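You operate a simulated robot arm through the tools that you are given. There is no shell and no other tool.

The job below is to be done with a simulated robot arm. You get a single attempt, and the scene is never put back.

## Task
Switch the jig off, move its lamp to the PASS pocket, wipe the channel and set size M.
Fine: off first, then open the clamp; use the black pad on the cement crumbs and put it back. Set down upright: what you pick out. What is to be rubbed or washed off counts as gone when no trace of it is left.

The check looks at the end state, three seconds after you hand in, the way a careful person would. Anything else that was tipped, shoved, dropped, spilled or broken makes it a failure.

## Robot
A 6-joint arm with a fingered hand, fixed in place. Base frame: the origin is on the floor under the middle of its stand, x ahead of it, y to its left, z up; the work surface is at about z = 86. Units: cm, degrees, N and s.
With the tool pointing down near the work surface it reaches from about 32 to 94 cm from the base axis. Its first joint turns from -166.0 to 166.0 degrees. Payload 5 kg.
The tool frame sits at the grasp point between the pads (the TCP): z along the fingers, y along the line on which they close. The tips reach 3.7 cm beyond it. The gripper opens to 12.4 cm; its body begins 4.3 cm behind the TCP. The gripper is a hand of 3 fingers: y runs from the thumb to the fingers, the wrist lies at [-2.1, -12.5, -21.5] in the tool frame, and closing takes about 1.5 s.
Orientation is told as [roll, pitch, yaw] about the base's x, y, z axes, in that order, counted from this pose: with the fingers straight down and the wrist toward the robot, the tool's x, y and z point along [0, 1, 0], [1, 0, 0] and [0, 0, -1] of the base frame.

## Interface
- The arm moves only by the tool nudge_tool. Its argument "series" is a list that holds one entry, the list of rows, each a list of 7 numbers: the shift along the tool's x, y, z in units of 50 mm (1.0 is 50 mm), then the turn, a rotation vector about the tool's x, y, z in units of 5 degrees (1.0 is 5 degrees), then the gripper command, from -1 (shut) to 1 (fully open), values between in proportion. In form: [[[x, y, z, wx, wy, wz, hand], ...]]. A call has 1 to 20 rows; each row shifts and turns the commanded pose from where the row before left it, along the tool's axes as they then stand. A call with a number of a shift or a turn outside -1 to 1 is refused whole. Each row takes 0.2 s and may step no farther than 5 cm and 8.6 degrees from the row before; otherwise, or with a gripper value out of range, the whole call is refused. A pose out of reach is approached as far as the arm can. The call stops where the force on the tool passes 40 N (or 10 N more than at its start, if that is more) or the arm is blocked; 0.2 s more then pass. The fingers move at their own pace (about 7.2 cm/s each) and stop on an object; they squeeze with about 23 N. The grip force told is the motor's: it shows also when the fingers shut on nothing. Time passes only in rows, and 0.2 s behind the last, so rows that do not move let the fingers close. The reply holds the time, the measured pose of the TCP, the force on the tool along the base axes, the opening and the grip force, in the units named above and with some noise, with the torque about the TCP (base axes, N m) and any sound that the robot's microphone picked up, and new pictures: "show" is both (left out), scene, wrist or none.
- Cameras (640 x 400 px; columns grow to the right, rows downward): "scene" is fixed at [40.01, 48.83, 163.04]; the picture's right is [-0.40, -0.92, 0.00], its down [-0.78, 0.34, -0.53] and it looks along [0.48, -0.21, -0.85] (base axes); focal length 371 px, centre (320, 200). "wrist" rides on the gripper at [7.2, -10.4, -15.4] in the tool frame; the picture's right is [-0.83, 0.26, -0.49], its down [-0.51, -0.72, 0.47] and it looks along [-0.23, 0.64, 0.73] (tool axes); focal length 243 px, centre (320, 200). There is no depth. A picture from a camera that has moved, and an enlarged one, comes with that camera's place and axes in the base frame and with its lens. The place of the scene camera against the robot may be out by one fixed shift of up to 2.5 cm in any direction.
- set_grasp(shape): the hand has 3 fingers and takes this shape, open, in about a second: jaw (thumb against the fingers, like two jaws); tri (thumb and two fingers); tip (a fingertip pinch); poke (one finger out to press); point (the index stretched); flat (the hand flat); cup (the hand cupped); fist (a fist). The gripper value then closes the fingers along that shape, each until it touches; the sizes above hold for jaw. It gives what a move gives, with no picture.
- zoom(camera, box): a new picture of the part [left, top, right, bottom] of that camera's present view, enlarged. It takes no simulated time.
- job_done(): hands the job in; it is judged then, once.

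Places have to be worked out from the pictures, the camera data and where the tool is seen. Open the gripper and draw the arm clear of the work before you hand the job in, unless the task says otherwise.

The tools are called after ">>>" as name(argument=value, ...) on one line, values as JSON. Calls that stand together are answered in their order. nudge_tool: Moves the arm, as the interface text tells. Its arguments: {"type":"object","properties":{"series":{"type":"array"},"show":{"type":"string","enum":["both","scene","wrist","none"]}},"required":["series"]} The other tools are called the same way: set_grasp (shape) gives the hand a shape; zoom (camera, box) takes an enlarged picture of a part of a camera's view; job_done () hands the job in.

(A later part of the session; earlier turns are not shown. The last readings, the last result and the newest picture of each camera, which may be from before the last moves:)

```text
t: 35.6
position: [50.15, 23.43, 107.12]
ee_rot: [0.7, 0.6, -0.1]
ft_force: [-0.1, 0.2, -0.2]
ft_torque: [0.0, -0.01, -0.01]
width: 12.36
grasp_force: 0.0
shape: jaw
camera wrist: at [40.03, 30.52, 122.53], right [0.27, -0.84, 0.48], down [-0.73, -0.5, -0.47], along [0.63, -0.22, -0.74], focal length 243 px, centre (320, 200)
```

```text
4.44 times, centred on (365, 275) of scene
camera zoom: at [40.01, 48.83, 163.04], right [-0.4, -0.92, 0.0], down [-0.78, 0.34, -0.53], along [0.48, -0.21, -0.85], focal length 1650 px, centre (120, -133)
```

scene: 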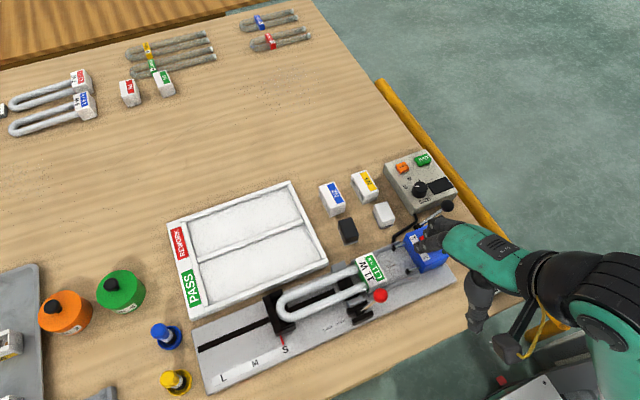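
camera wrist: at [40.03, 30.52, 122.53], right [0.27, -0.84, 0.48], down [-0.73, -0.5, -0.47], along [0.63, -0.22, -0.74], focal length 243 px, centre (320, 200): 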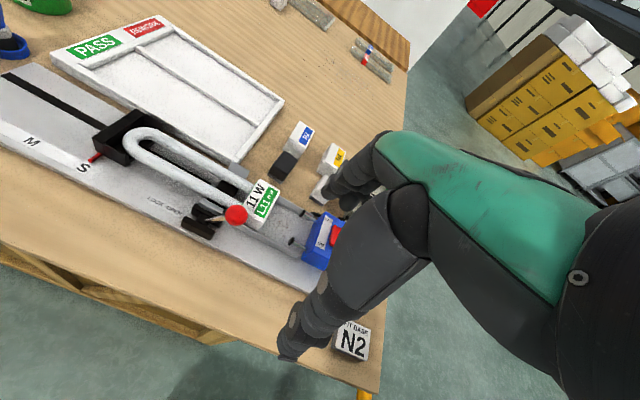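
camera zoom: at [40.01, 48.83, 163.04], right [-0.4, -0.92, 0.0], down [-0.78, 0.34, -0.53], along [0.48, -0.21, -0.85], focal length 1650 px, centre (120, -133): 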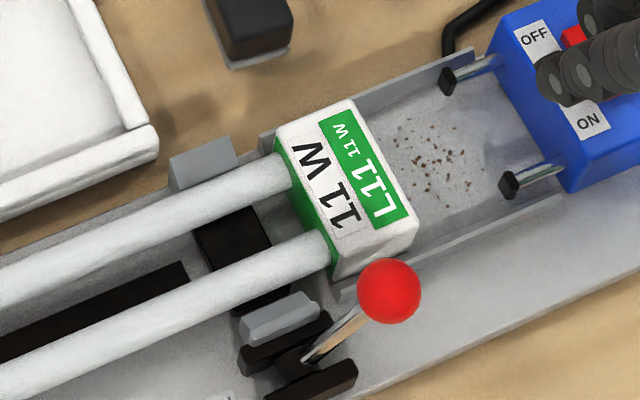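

The near jaw has backed off from the tube, so the clamp is open. I will zoom in on the lamp base and the pocket tray to measure the lamp.

>>> zoom(camera="wrist", box=[190, 150, 310, 260])

>>> zoom(camera="wrist", box=[40, 10, 300, 190])

>>> zoom(camera="scene", box=[160, 170, 340, 330])

```text
3.64 times, centred on (250, 205) of wrist
camera zoom: at [40.03, 30.52, 122.53], right [0.27, -0.84, 0.48], down [-0.73, -0.5, -0.47], along [0.63, -0.22, -0.74], focal length 882 px, centre (574, 182)
```

zoom: 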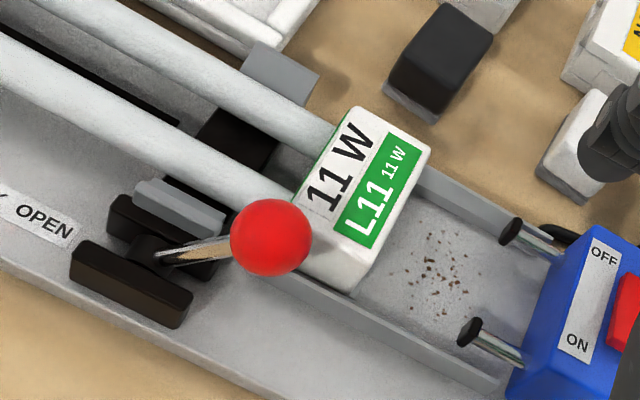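

```text
2.22 times, centred on (170, 100) of wrist
camera zoom: at [40.03, 30.52, 122.53], right [0.27, -0.84, 0.48], down [-0.73, -0.5, -0.47], along [0.63, -0.22, -0.74], focal length 539 px, centre (653, 422)
```

zoom: 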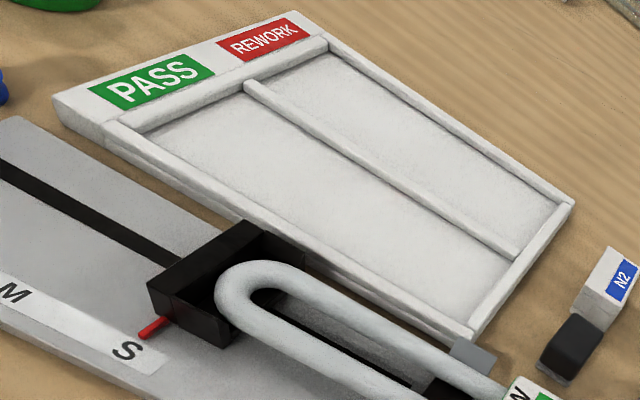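

```text
2.50 times, centred on (250, 250) of scene
camera zoom: at [40.01, 48.83, 163.04], right [-0.4, -0.92, 0.0], down [-0.78, 0.34, -0.53], along [0.48, -0.21, -0.85], focal length 928 px, centre (495, 75)
```

zoom: 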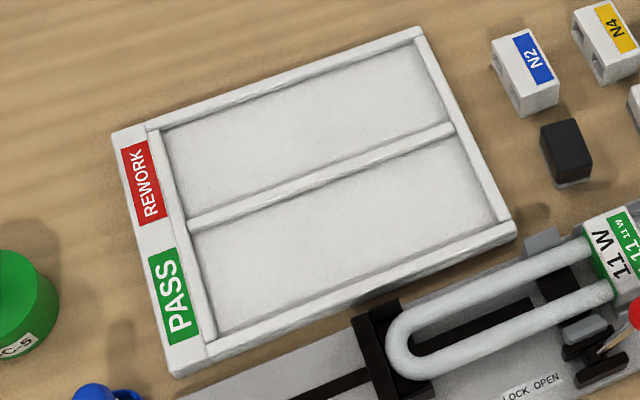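

Measured: lamp base x 57.9–64.2, y 27.9–31.8, top z≈91.3; tubes' centre line x≈60.7, U end at y≈50.4. The PASS pocket spans about x 68.5–78.2, y 37.9–62.7. I will grip both tubes across x at y≈40, clear of lever and jaws, and move above that spot first.

>>> nudge_tool(series=[[[0.664, 0.42, 0, -0.12, -0.14, 0, 0.2], [0.664, 0.42, 0, 0, 0, 0, 0.2], [0.664, 0.42, 0, 0, 0, 0, 0.2], [0.664, 0.42, 0, 0, 0, 0, 0.2], [0.664, 0.42, 0, 0, 0, 0, 0.2], [0, 0, 0.4, 0, 0, 0, 0.2], [0, 0, 0, 0, 0, 0, 0.2]]])

>>> zoom(camera="wrist", box=[220, 150, 420, 380])

>>> zoom(camera="scene", box=[250, 180, 430, 340])

```text
t: 37.2
position: [60.78, 40.23, 105.09]
ee_rot: [0.0, -0.1, -0.1]
ft_force: [-0.8, -0.6, 0.1]
ft_torque: [-0.01, 0.01, -0.03]
width: 7.48
grasp_force: 0.0
shape: jaw
camera wrist: at [50.41, 47.54, 120.31], right [0.26, -0.83, 0.49], down [-0.72, -0.51, -0.47], along [0.64, -0.23, -0.73], focal length 243 px, centre (320, 200)
```

scene: 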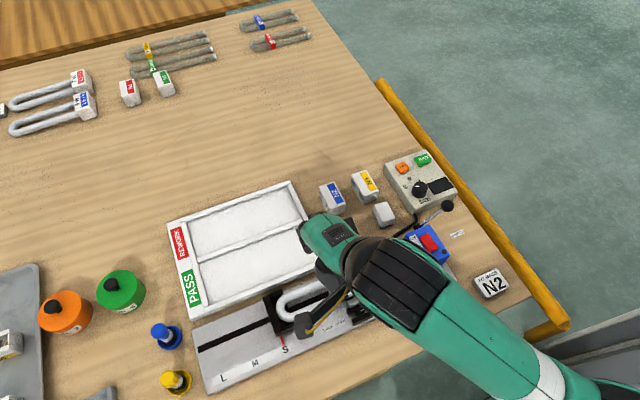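
wrist: 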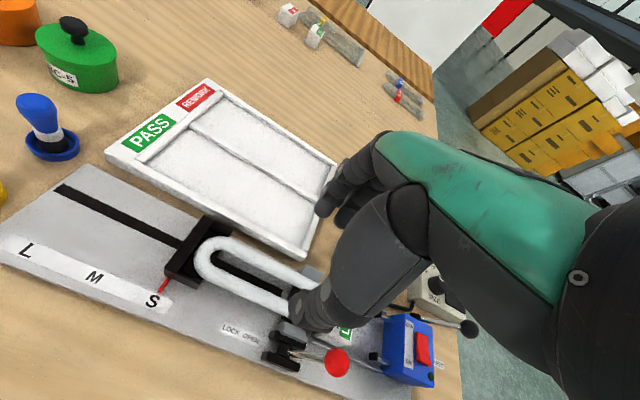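

```text
1.74 times, centred on (320, 265) of wrist
camera zoom: at [50.41, 47.54, 120.31], right [0.26, -0.83, 0.49], down [-0.72, -0.51, -0.47], along [0.64, -0.23, -0.73], focal length 422 px, centre (320, 87)
```

zoom: 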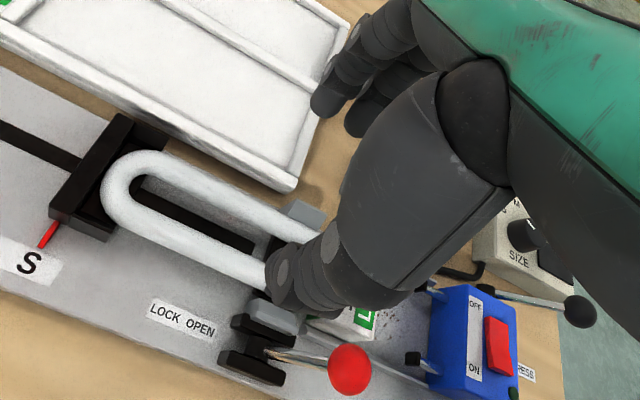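

```text
2.50 times, centred on (340, 260) of scene
camera zoom: at [40.01, 48.83, 163.04], right [-0.4, -0.92, 0.0], down [-0.78, 0.34, -0.53], along [0.48, -0.21, -0.85], focal length 928 px, centre (270, 50)
```

zoom: 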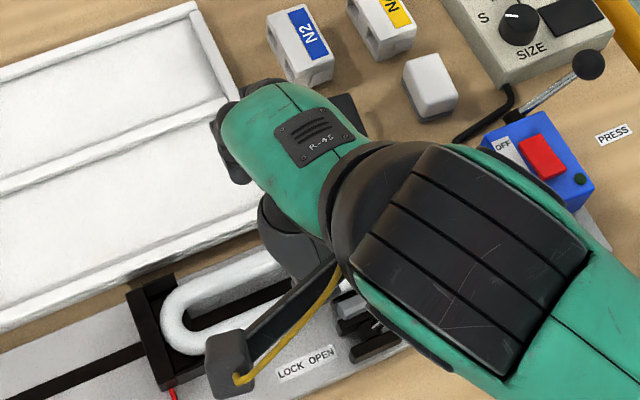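

The thumb and the two fingers straddle the tubes at y≈38.4–41, clear of the lever and jaws. I will descend most of the way and check.

>>> nudge_tool(series=[[[0, 0, 0.6, 0, 0, 0, 0.2], [0, 0, 0.6, 0, 0, 0, 0.2], [0, 0, 0.5, 0, 0, 0, 0.2], [0, 0, 0, 0, 0, 0, 0.2]]])

>>> zoom(camera="wrist", box=[220, 150, 420, 380])

>>> zoom(camera="scene", box=[250, 220, 410, 350])

```text
t: 38.2
position: [60.54, 40.15, 96.7]
ee_rot: [0.0, -0.1, -0.1]
ft_force: [-0.3, 0.7, 0.1]
ft_torque: [0.0, -0.01, -0.01]
width: 7.48
grasp_force: 0.1
shape: jaw
camera wrist: at [50.32, 47.51, 111.82], right [0.26, -0.83, 0.49], down [-0.72, -0.51, -0.47], along [0.64, -0.23, -0.73], focal length 243 px, centre (320, 200)
```

scene: 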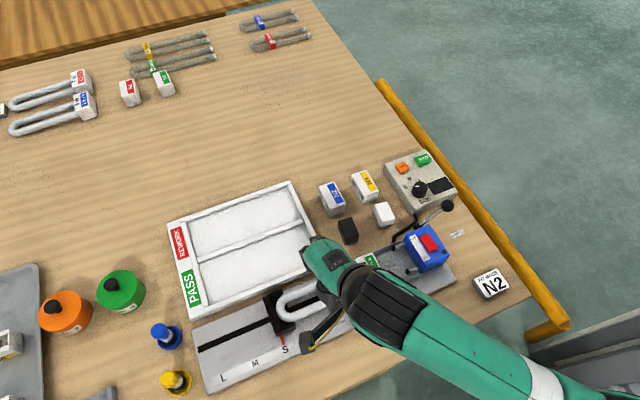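
wrist: 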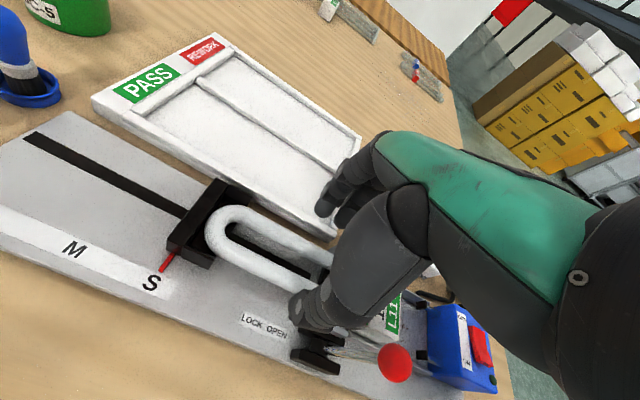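

```text
1.74 times, centred on (320, 265) of wrist
camera zoom: at [50.32, 47.51, 111.82], right [0.26, -0.83, 0.49], down [-0.72, -0.51, -0.47], along [0.64, -0.23, -0.73], focal length 422 px, centre (320, 87)
```

zoom: 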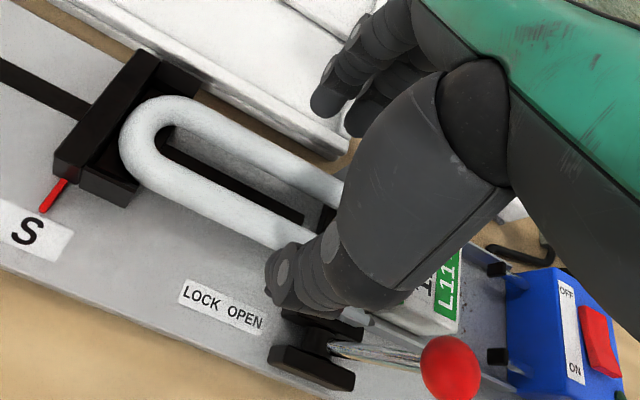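

```text
3.08 times, centred on (330, 285) of scene
camera zoom: at [40.01, 48.83, 163.04], right [-0.4, -0.92, 0.0], down [-0.78, 0.34, -0.53], along [0.48, -0.21, -0.85], focal length 1142 px, centre (289, -62)
```

zoom: 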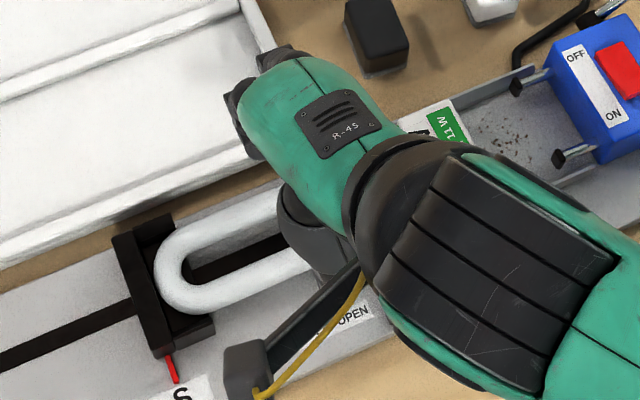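

Alignment looks right, with the index just inside the tray wall and the thumb beside the near tube. I will lower the last 4 cm gently.

>>> nudge_tool(series=[[[0, 0, 0.3, 0, 0, 0, 0.2], [0, 0, 0.25, 0, 0, 0, 0.2], [0, 0, 0.15, 0, 0, 0, 0.2], [0, 0, 0.08, 0, 0, 0, 0.2], [0, 0, 0.06, 0, 0, 0, 0.2], [0, 0, 0, 0, 0, 0, 0.2]]])

>>> zoom(camera="wrist", box=[220, 150, 420, 380])

```text
t: 39.6
position: [60.69, 40.12, 92.38]
ee_rot: [0.0, 0.0, -0.1]
ft_force: [0.8, 0.0, -0.1]
ft_torque: [0.0, -0.04, -0.01]
width: 7.46
grasp_force: 0.1
shape: jaw
camera wrist: at [50.41, 47.48, 107.6], right [0.26, -0.83, 0.49], down [-0.72, -0.51, -0.47], along [0.64, -0.23, -0.73], focal length 243 px, centre (320, 200)
```

scene: 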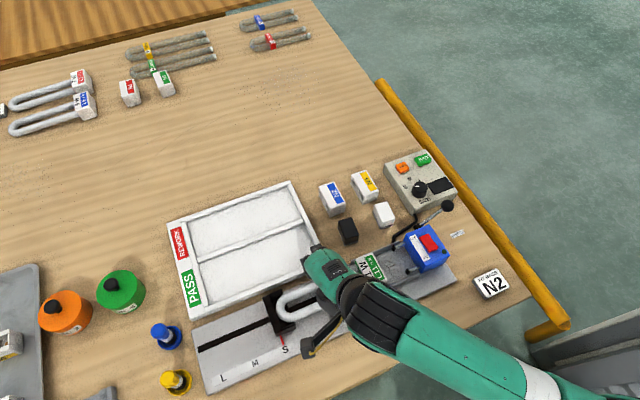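
wrist: 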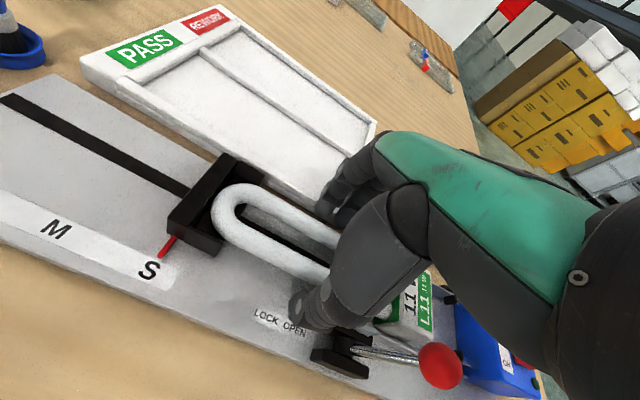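

```text
1.74 times, centred on (320, 265) of wrist
camera zoom: at [50.41, 47.48, 107.6], right [0.26, -0.83, 0.49], down [-0.72, -0.51, -0.47], along [0.64, -0.23, -0.73], focal length 422 px, centre (320, 87)
```

zoom: 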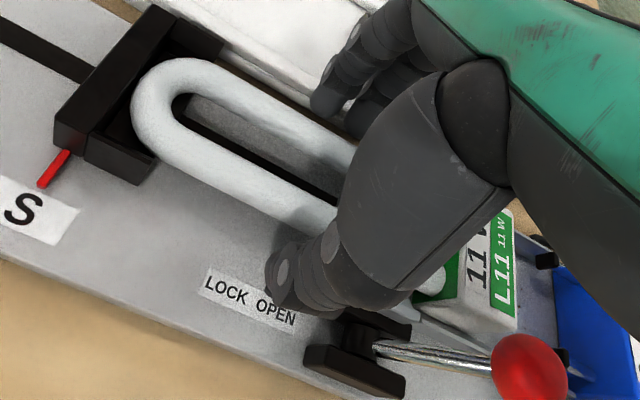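

The fingers are at the right depth with no contact. I will close the grip on the tubes.

>>> nudge_tool(series=[[[0, 0, 0.03, 0, 0, 0, 0.2], [0, 0, 0, 0, 0, 0, -0.1], [0, 0, 0, 0, 0, 0, -1], [0, 0, 0, 0, 0, 0, -1], [0, 0, 0, 0, 0, 0, -1], [0, 0, 0, 0, 0, 0, -1], [0, 0, 0, 0, 0, 0, -1], [0, 0, 0, 0, 0, 0, -1]]])

>>> zoom(camera="wrist", box=[220, 150, 420, 380])

```text
t: 41.4
position: [60.7, 40.13, 92.31]
ee_rot: [0.0, -0.1, -0.1]
ft_force: [0.8, -0.1, 2.4]
ft_torque: [0.02, -0.02, 0.02]
width: 5.06
grasp_force: 22.5
shape: jaw
camera wrist: at [50.4, 47.48, 107.49], right [0.26, -0.83, 0.49], down [-0.72, -0.51, -0.47], along [0.64, -0.23, -0.73], focal length 243 px, centre (320, 200)
```

scene: 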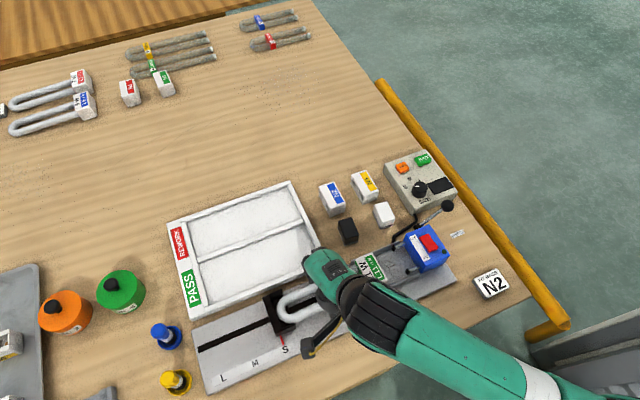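
wrist: 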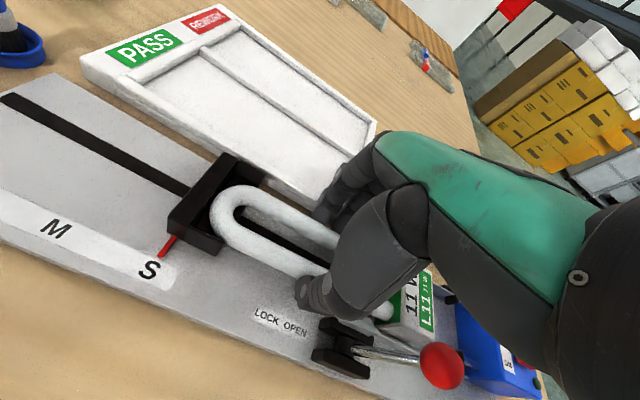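

```text
1.74 times, centred on (320, 265) of wrist
camera zoom: at [50.4, 47.48, 107.49], right [0.26, -0.83, 0.49], down [-0.72, -0.51, -0.47], along [0.64, -0.23, -0.73], focal length 422 px, centre (320, 87)
```

zoom: 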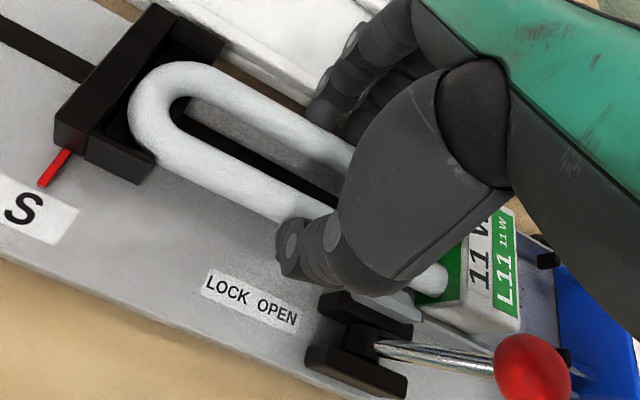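

The grip holds at 5.06 cm with 22 N on the tubes. I will lift slowly and check.

>>> nudge_tool(series=[[[0, 0, -0.1, 0, 0, 0, -1], [0, 0, -0.15, 0, 0, 0, -1], [0, 0, -0.2, 0, 0, 0, -1], [0, 0, -0.2, 0, 0, 0, -1], [0, 0, 0, 0, 0, 0, -1]]])

>>> zoom(camera="wrist", box=[220, 150, 420, 380])

>>> zoom(camera="scene", box=[250, 220, 410, 350])

```text
t: 42.6
position: [60.74, 40.1, 95.53]
ee_rot: [0.1, 0.0, -0.1]
ft_force: [-0.5, -0.3, -1.0]
ft_torque: [0.12, -0.03, 0.02]
width: 5.0
grasp_force: 22.7
shape: jaw
camera wrist: at [50.39, 47.48, 110.76], right [0.26, -0.83, 0.49], down [-0.72, -0.51, -0.47], along [0.64, -0.23, -0.73], focal length 243 px, centre (320, 200)
```

scene: 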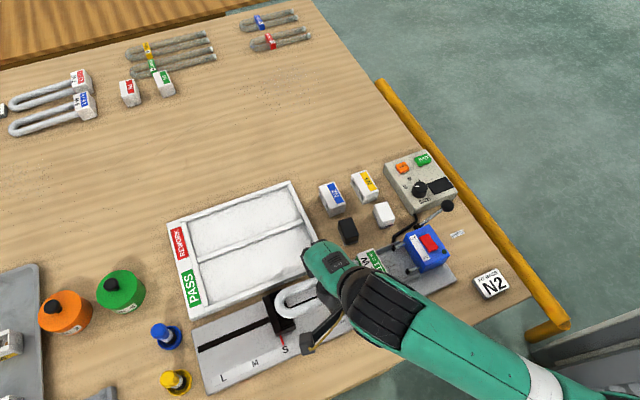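
wrist: 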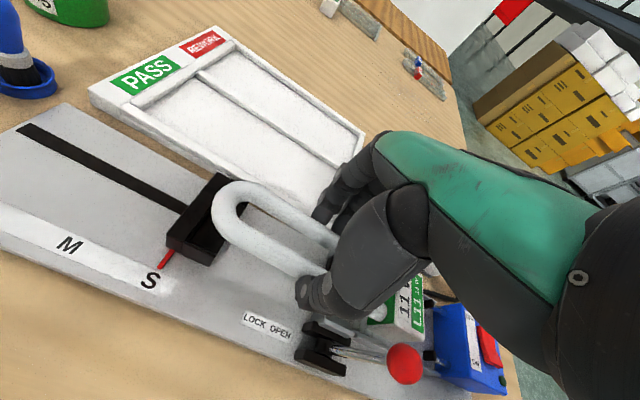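

```text
1.74 times, centred on (320, 265) of wrist
camera zoom: at [50.39, 47.48, 110.76], right [0.26, -0.83, 0.49], down [-0.72, -0.51, -0.47], along [0.64, -0.23, -0.73], focal length 422 px, centre (320, 87)
```

zoom: 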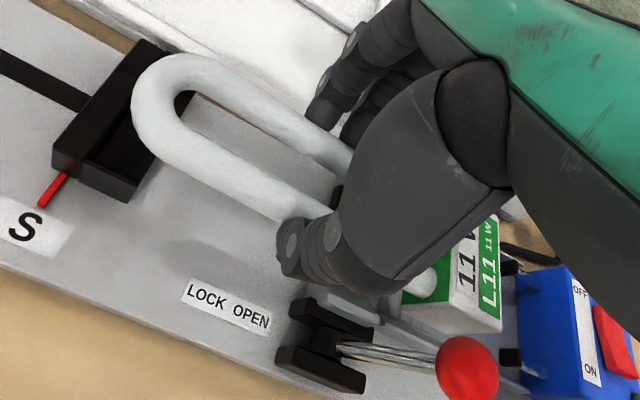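

```text
3.08 times, centred on (330, 285) of scene
camera zoom: at [40.01, 48.83, 163.04], right [-0.4, -0.92, 0.0], down [-0.78, 0.34, -0.53], along [0.48, -0.21, -0.85], focal length 1142 px, centre (289, -62)
```

zoom: 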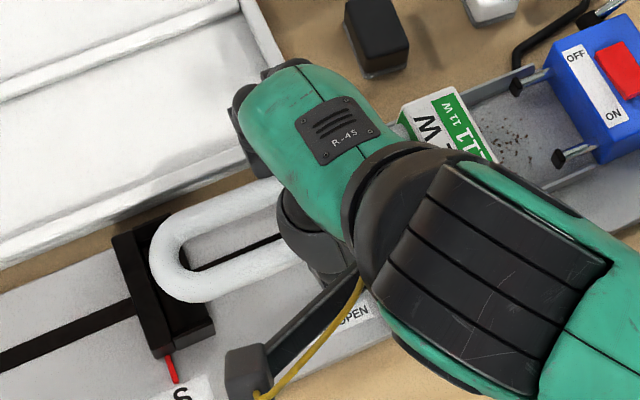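

The lamp is up, with the base end sagging a little. I will lift another 5 cm and check that it is not slipping.

>>> nudge_tool(series=[[[0, 0, -0.3, 0, 0, 0, -1], [0, 0, -0.3, 0, 0, 0, -1], [0, 0, -0.3, 0, 0, 0, -1], [0, 0, -0.2, 0, 0, 0, -1], [0, 0, 0, 0, 0, 0, -1]]])

>>> zoom(camera="wrist", box=[200, 150, 440, 380])

>>> zoom(camera="scene", box=[250, 200, 430, 350])

```text
t: 43.8
position: [60.76, 40.16, 101.11]
ee_rot: [-0.1, -0.1, -0.1]
ft_force: [-0.3, -0.1, -1.4]
ft_torque: [0.1, 0.02, -0.01]
width: 5.01
grasp_force: 23.0
shape: jaw
camera wrist: at [50.41, 47.49, 116.29], right [0.26, -0.83, 0.49], down [-0.72, -0.51, -0.47], along [0.64, -0.23, -0.73], focal length 243 px, centre (320, 200)
```

scene: 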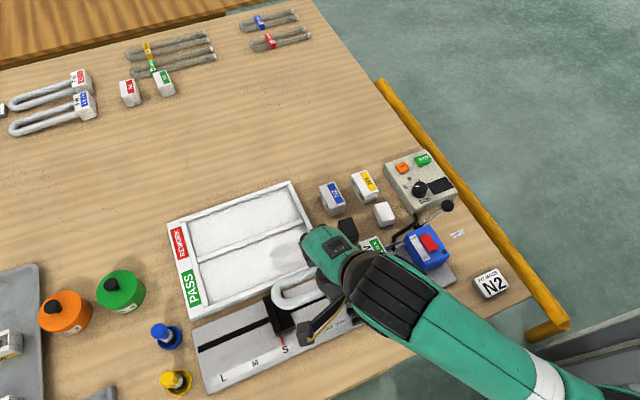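
wrist: 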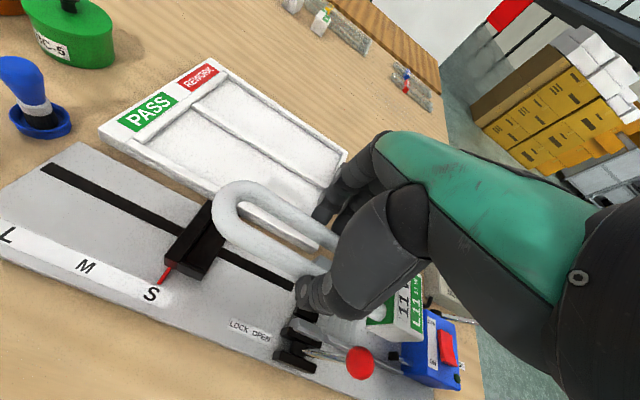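

```text
1.74 times, centred on (320, 265) of wrist
camera zoom: at [50.41, 47.49, 116.29], right [0.26, -0.83, 0.49], down [-0.72, -0.51, -0.47], along [0.64, -0.23, -0.73], focal length 422 px, centre (320, 87)
```

zoom: 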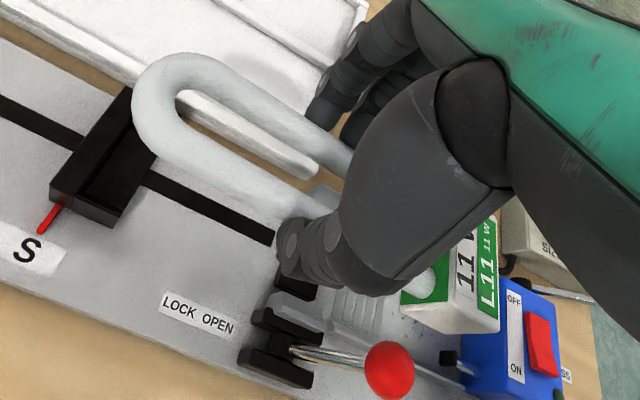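

```text
2.67 times, centred on (340, 275) of scene
camera zoom: at [40.01, 48.83, 163.04], right [-0.4, -0.92, 0.0], down [-0.78, 0.34, -0.53], along [0.48, -0.21, -0.85], focal length 990 px, centre (267, 0)
```

zoom: 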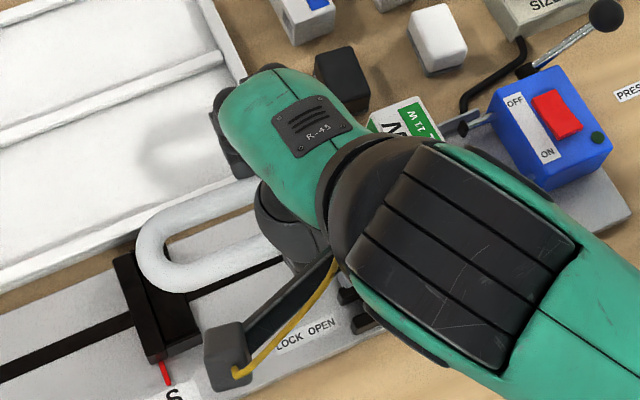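

The lamp is held steadily with no further slip. I will carry it smoothly to above the PASS pocket, with the tool at about (73.3, 51.2).

>>> nudge_tool(series=[[[0.15, 0.17, 0, 0, 0, 0, -1], [0.3, 0.35, 0, 0, 0, 0, -1], [0.35, 0.4, 0, 0, 0, 0, -1], [0.35, 0.4, 0, 0, 0, 0, -1], [0.35, 0.4, 0, 0, 0, 0, -1], [0.35, 0.4, 0, 0, 0, 0, -1], [0.25, 0.28, 0, 0, 0, 0, -1], [0.11, 0.11, 0, 0, 0, 0, -1], [0, 0, 0, 0, 0, 0, -1]]])

>>> zoom(camera="wrist", box=[180, 100, 440, 330])

>>> zoom(camera="scene", box=[160, 150, 400, 330])

```text
t: 45.8
position: [73.25, 51.22, 100.98]
ee_rot: [0.0, -0.1, -0.2]
ft_force: [-0.3, 0.4, -1.1]
ft_torque: [0.08, -0.04, 0.01]
width: 4.97
grasp_force: 23.2
shape: jaw
camera wrist: at [62.92, 58.57, 116.21], right [0.26, -0.83, 0.49], down [-0.72, -0.51, -0.47], along [0.64, -0.23, -0.73], focal length 243 px, centre (320, 200)
```

scene: 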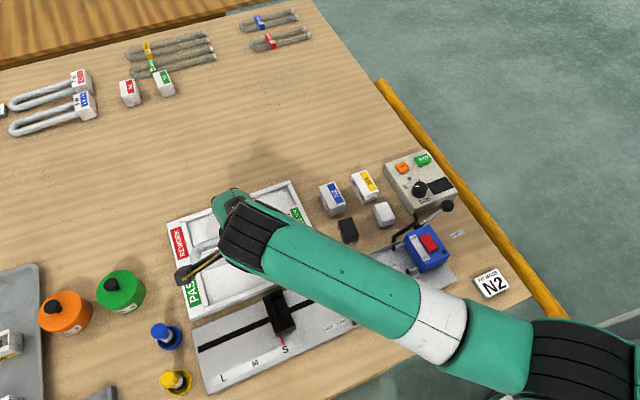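
wrist: 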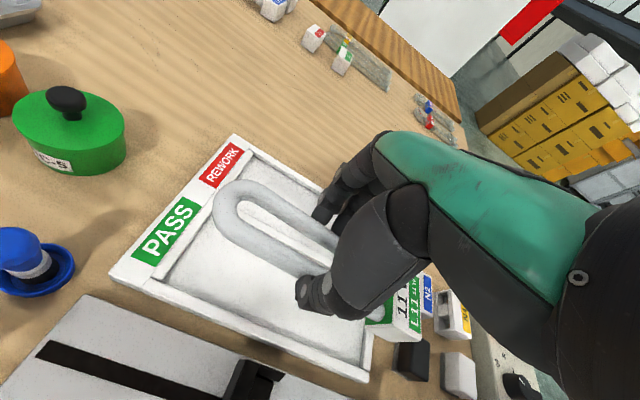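

```text
1.74 times, centred on (310, 215) of wrist
camera zoom: at [62.92, 58.57, 116.21], right [0.26, -0.83, 0.49], down [-0.72, -0.51, -0.47], along [0.64, -0.23, -0.73], focal length 422 px, centre (337, 174)
```

zoom: 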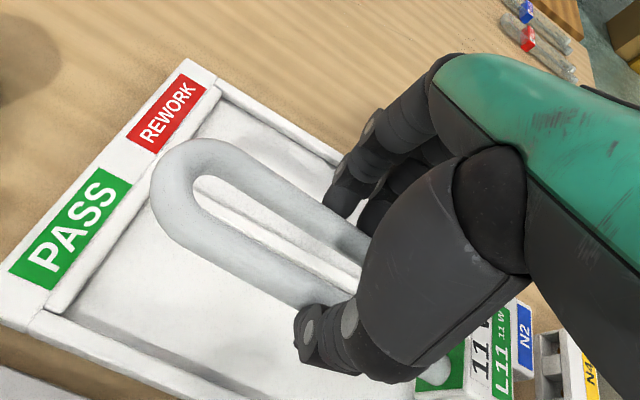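

```text
2.22 times, centred on (280, 240) of scene
camera zoom: at [40.01, 48.83, 163.04], right [-0.4, -0.92, 0.0], down [-0.78, 0.34, -0.53], along [0.48, -0.21, -0.85], focal length 825 px, centre (409, 111)
```

zoom: 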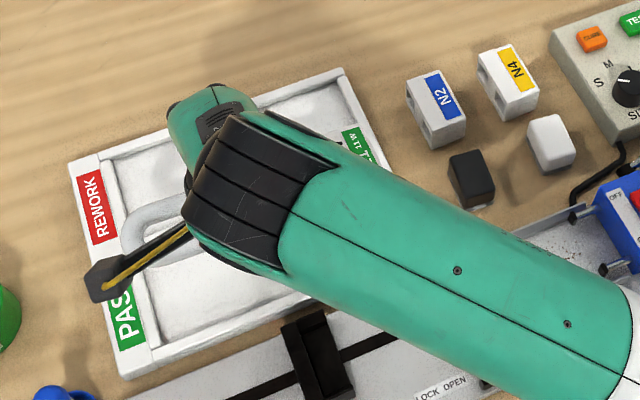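

The lamp is over the PASS pocket. I will zoom in to check the pocket edges against the lamp before lowering.

>>> zoom(camera="wrist", box=[100, 240, 400, 400])

>>> zoom(camera="wrist", box=[180, 120, 360, 260])

```text
2.13 times, centred on (250, 320) of wrist
camera zoom: at [62.92, 58.57, 116.21], right [0.26, -0.83, 0.49], down [-0.72, -0.51, -0.47], along [0.64, -0.23, -0.73], focal length 518 px, centre (469, -56)
```

zoom: 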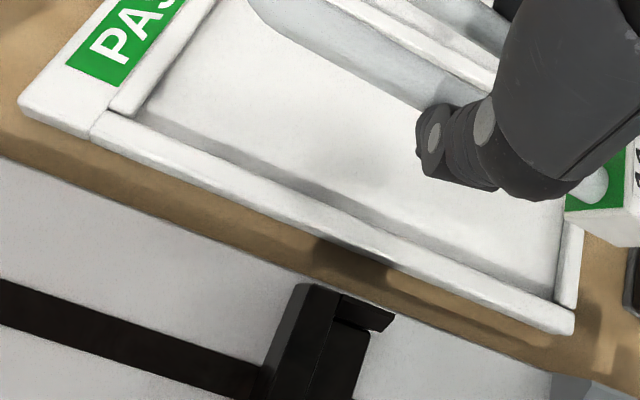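

```text
2.86 times, centred on (270, 190) of wrist
camera zoom: at [62.92, 58.57, 116.21], right [0.26, -0.83, 0.49], down [-0.72, -0.51, -0.47], along [0.64, -0.23, -0.73], focal length 693 px, centre (463, 229)
```

zoom: 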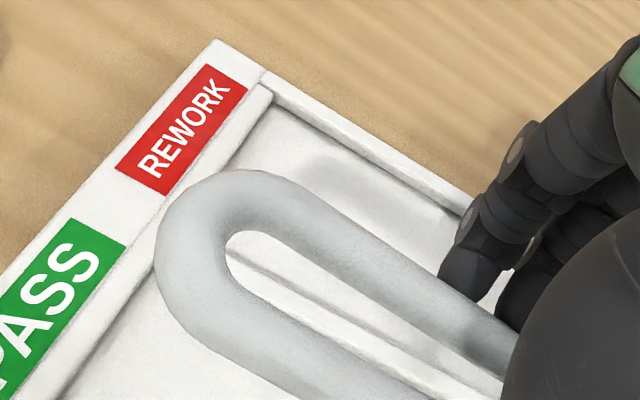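

The pocket's inner edges come out at x 68.5–78.8 and y 37.7–61.6. I will shift the lamp 0.35 cm in +x and 0.6 cm in -y, and lower to a few centimetres above the floor.

>>> nudge_tool(series=[[[-0.12, 0.07, 0, 0, 0, 0, -1], [0, 0, 0.25, 0, 0, 0, -1], [0, 0, 0.35, 0, 0, 0, -1], [0, 0, 0.35, 0, 0, 0, -1], [0, 0, 0.3, 0, 0, 0, -1], [0, 0, 0.15, 0, 0, 0, -1], [0, 0, 0, 0, 0, 0, -1]]])

>>> zoom(camera="wrist", box=[160, 100, 440, 340])

>>> zoom(camera="scene", box=[160, 150, 340, 330])

```text
t: 47.4
position: [73.7, 50.56, 94.02]
ee_rot: [0.1, -0.1, -0.1]
ft_force: [-0.7, -0.8, -1.7]
ft_torque: [0.12, -0.01, 0.04]
width: 5.0
grasp_force: 22.9
shape: jaw
camera wrist: at [63.35, 57.91, 109.24], right [0.26, -0.83, 0.49], down [-0.72, -0.51, -0.47], along [0.64, -0.23, -0.73], focal length 243 px, centre (320, 200)
```

scene: 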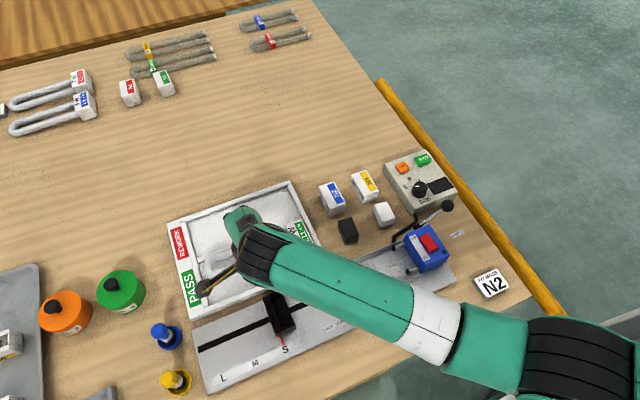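
wrist: 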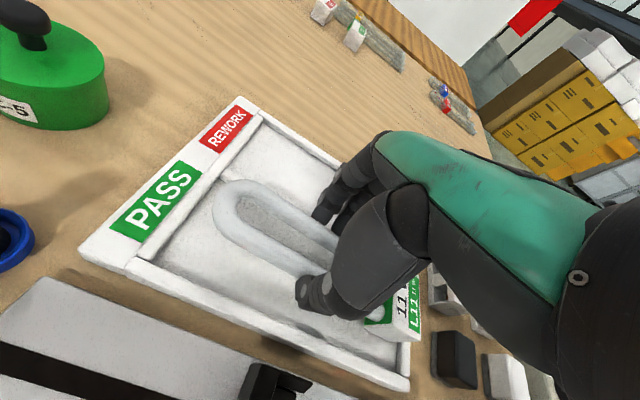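

```text
1.67 times, centred on (300, 220) of wrist
camera zoom: at [63.35, 57.91, 109.24], right [0.26, -0.83, 0.49], down [-0.72, -0.51, -0.47], along [0.64, -0.23, -0.73], focal length 404 px, centre (353, 167)
```

zoom: 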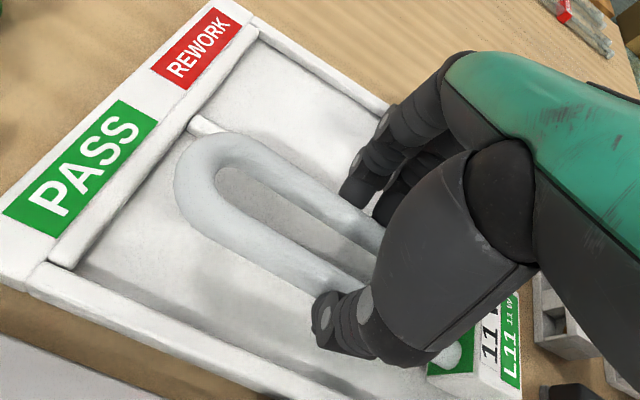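

```text
2.22 times, centred on (250, 240) of scene
camera zoom: at [40.01, 48.83, 163.04], right [-0.4, -0.92, 0.0], down [-0.78, 0.34, -0.53], along [0.48, -0.21, -0.85], focal length 825 px, centre (476, 111)
```

zoom: 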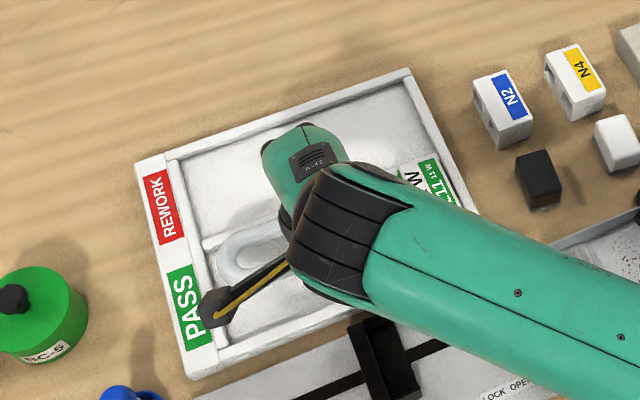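

The lamp is well inside the pocket. I will shift it 0.4 cm to +y for even margins and lower in small steps, watching the force.

>>> nudge_tool(series=[[[0.08, 0, 0.06, 0, 0, 0, -1], [0, 0, 0.08, 0, 0, 0, -1], [0, 0, 0.08, 0, 0, 0, -1], [0, 0, 0.06, 0, 0, 0, -1], [0, 0, 0, 0, 0, 0, -1]]], show="none")

>>> nudge_tool(series=[[[0, 0, 0.04, 0, 0, 0, -1], [0, 0, 0.04, 0, 0, 0, -1], [0, 0, 0, 0, 0, 0, -1]]])

>>> zoom(camera="wrist", box=[160, 100, 440, 340])

```text
t: 48.6
position: [73.64, 50.83, 92.58]
ee_rot: [-0.1, -0.2, 0.0]
ft_force: [0.0, 1.5, 1.9]
ft_torque: [-0.05, -0.08, 0.08]
width: 4.99
grasp_force: 23.4
shape: jaw
```

```text
t: 49.4
position: [73.64, 51.0, 92.31]
ee_rot: [0.0, -0.1, -0.2]
ft_force: [0.2, 0.7, 0.7]
ft_torque: [-0.13, -0.13, 0.06]
width: 5.0
grasp_force: 23.4
shape: jaw
camera wrist: at [63.32, 58.32, 107.46], right [0.26, -0.83, 0.49], down [-0.72, -0.51, -0.47], along [0.64, -0.23, -0.73], focal length 243 px, centre (320, 200)
```

scene: 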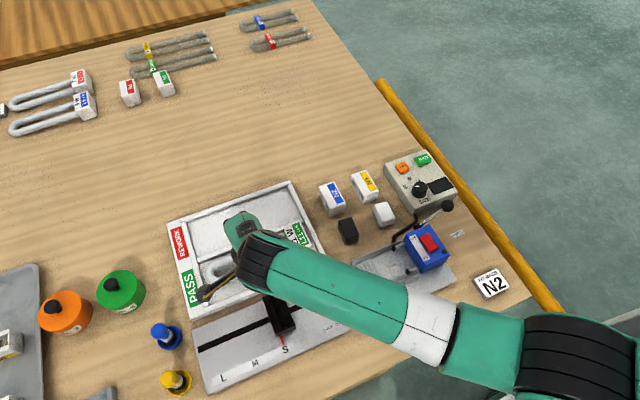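
wrist: 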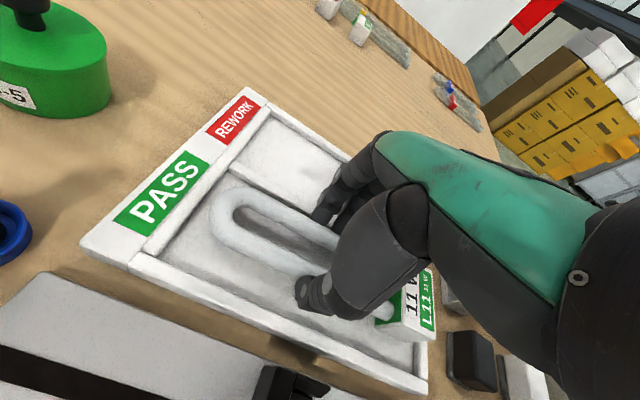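

```text
1.67 times, centred on (300, 220) of wrist
camera zoom: at [63.32, 58.32, 107.46], right [0.26, -0.83, 0.49], down [-0.72, -0.51, -0.47], along [0.64, -0.23, -0.73], focal length 404 px, centre (353, 167)
```

zoom: 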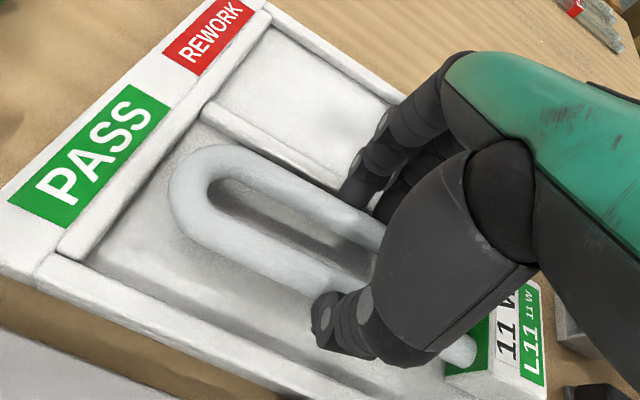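

The base end has touched the pocket floor and the lamp is levelling in the grip. I will lower a bit more in small steps.

>>> nudge_tool(series=[[[0, 0, 0.04, 0, 0, 0, -1], [0, 0, 0.04, 0, 0, 0, -1], [0, 0, 0, 0, 0, 0, -1]]], show="none")

>>> zoom(camera="wrist", box=[160, 100, 440, 340])

>>> nudge_tool(series=[[[0, 0, 0.03, 0, 0, 0, -1], [0, 0, 0.03, 0, 0, 0, -1], [0, 0, 0, 0, 0, 0, -1]]], show="none")

>>> zoom(camera="wrist", box=[160, 100, 440, 340])

```text
t: 50.2
position: [73.68, 51.18, 91.85]
ee_rot: [0.0, -0.1, -0.2]
ft_force: [0.4, 2.8, 3.7]
ft_torque: [-0.15, -0.16, 0.09]
width: 4.97
grasp_force: 22.8
shape: jaw
```

```text
1.67 times, centred on (300, 220) of wrist
camera zoom: at [63.31, 58.35, 107.06], right [0.26, -0.83, 0.49], down [-0.72, -0.51, -0.47], along [0.64, -0.23, -0.73], focal length 404 px, centre (353, 167)
```

zoom: 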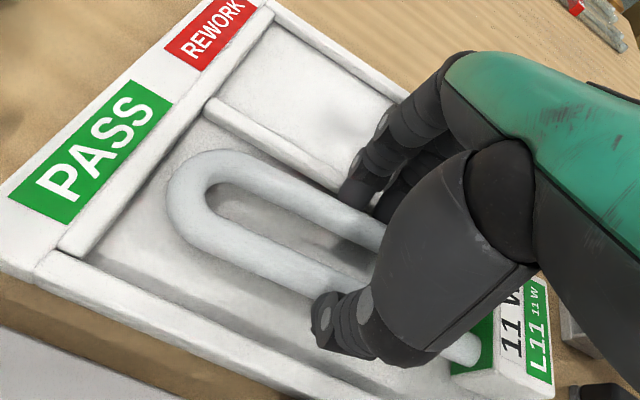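

```text
t: 51.0
position: [73.69, 51.02, 91.79]
ee_rot: [0.1, -0.3, -0.1]
ft_force: [-2.0, 2.5, 19.4]
ft_torque: [-0.19, -0.1, 0.12]
width: 5.04
grasp_force: 23.1
shape: jaw
```

```text
1.67 times, centred on (300, 220) of wrist
camera zoom: at [63.32, 58.34, 106.95], right [0.26, -0.83, 0.49], down [-0.72, -0.51, -0.48], along [0.64, -0.23, -0.73], focal length 404 px, centre (353, 167)
```

zoom: 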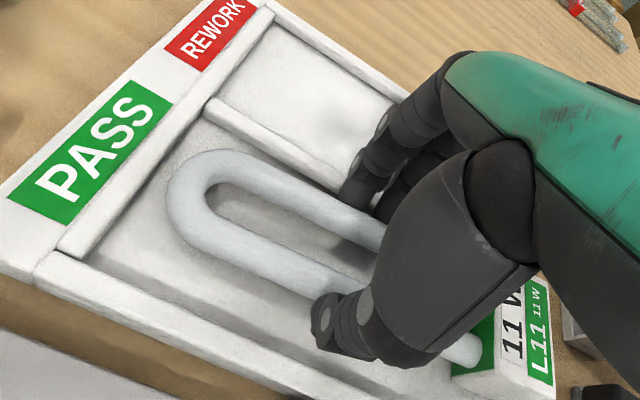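

The lamp now rests firmly on the pocket floor (19 N). I will ease off 0.1 cm, open the grip only slightly, and look.

>>> nudge_tool(series=[[[0, 0, -0.02, 0, 0, 0, -1], [0, 0, 0, 0, 0, 0, -0.1], [0, 0, 0, 0, 0, 0, -0.05], [0, 0, 0, 0, 0, 0, -0.03], [0, 0, 0, 0, 0, 0, -0.03]]])

>>> zoom(camera="wrist", box=[160, 100, 440, 340])

```text
t: 52.2
position: [73.54, 50.97, 91.56]
ee_rot: [-0.1, -0.1, -0.1]
ft_force: [-2.1, 1.5, 10.0]
ft_torque: [0.0, -0.3, 0.06]
width: 5.89
grasp_force: 0.0
shape: jaw
camera wrist: at [63.29, 58.31, 106.78], right [0.26, -0.83, 0.49], down [-0.72, -0.51, -0.47], along [0.64, -0.23, -0.73], focal length 243 px, centre (320, 200)
```

scene: 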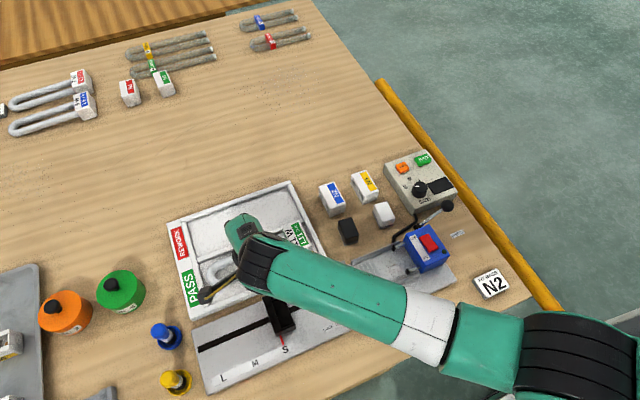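
wrist: 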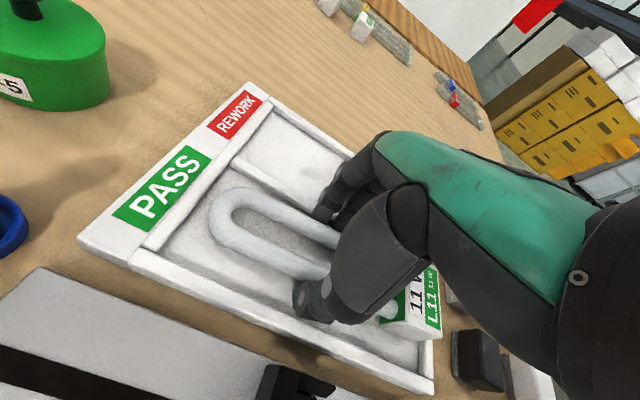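

```text
1.67 times, centred on (300, 220) of wrist
camera zoom: at [63.29, 58.31, 106.78], right [0.26, -0.83, 0.49], down [-0.72, -0.51, -0.47], along [0.64, -0.23, -0.73], focal length 404 px, centre (353, 167)
```

zoom: 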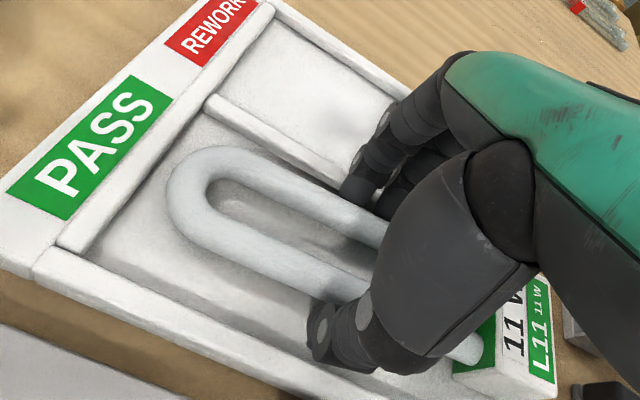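

The grip is released and a fingertip just rests on the divider side. I will lift straight up slowly and look.

>>> nudge_tool(series=[[[0, 0, -0.1, 0, 0, 0, -0.03], [0, 0, -0.15, 0, 0, 0, 0.0], [0, 0, -0.2, 0, 0, 0, 0.1], [0, 0, -0.4, 0, 0, 0, 0.2], [0, 0, -0.5, 0, 0, 0, 0.2], [0, 0, -0.6, 0, 0, 0, 0.2], [0, 0, 0, 0, 0, 0, 0.2]]])

>>> zoom(camera="wrist", box=[160, 100, 440, 340])

```text
t: 53.8
position: [73.56, 51.08, 101.28]
ee_rot: [0.1, -0.2, -0.1]
ft_force: [-0.1, -0.9, 1.3]
ft_torque: [-0.02, 0.0, -0.01]
width: 7.41
grasp_force: 0.0
shape: jaw
camera wrist: at [63.29, 58.33, 116.56], right [0.26, -0.83, 0.49], down [-0.72, -0.51, -0.47], along [0.64, -0.23, -0.73], focal length 243 px, centre (320, 200)
```

scene: 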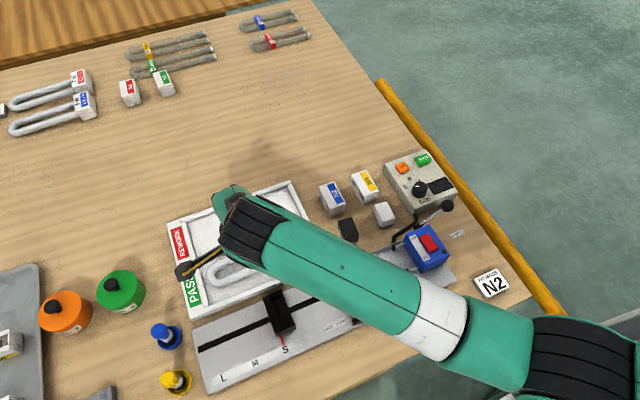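
wrist: 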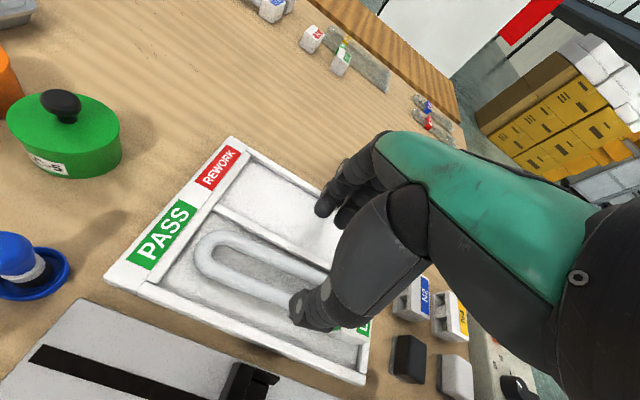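

```text
1.67 times, centred on (300, 220) of wrist
camera zoom: at [63.29, 58.33, 116.56], right [0.26, -0.83, 0.49], down [-0.72, -0.51, -0.47], along [0.64, -0.23, -0.73], focal length 404 px, centre (353, 167)
```

zoom: 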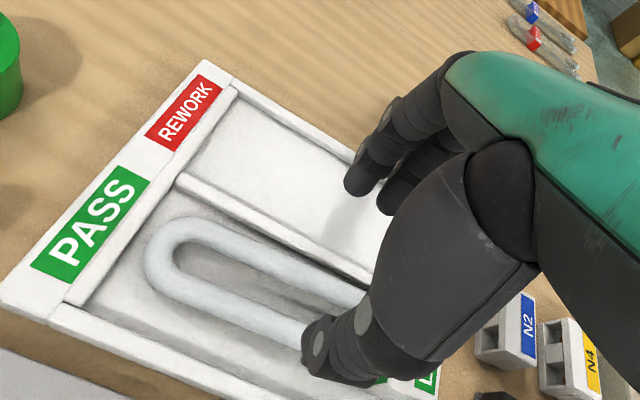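

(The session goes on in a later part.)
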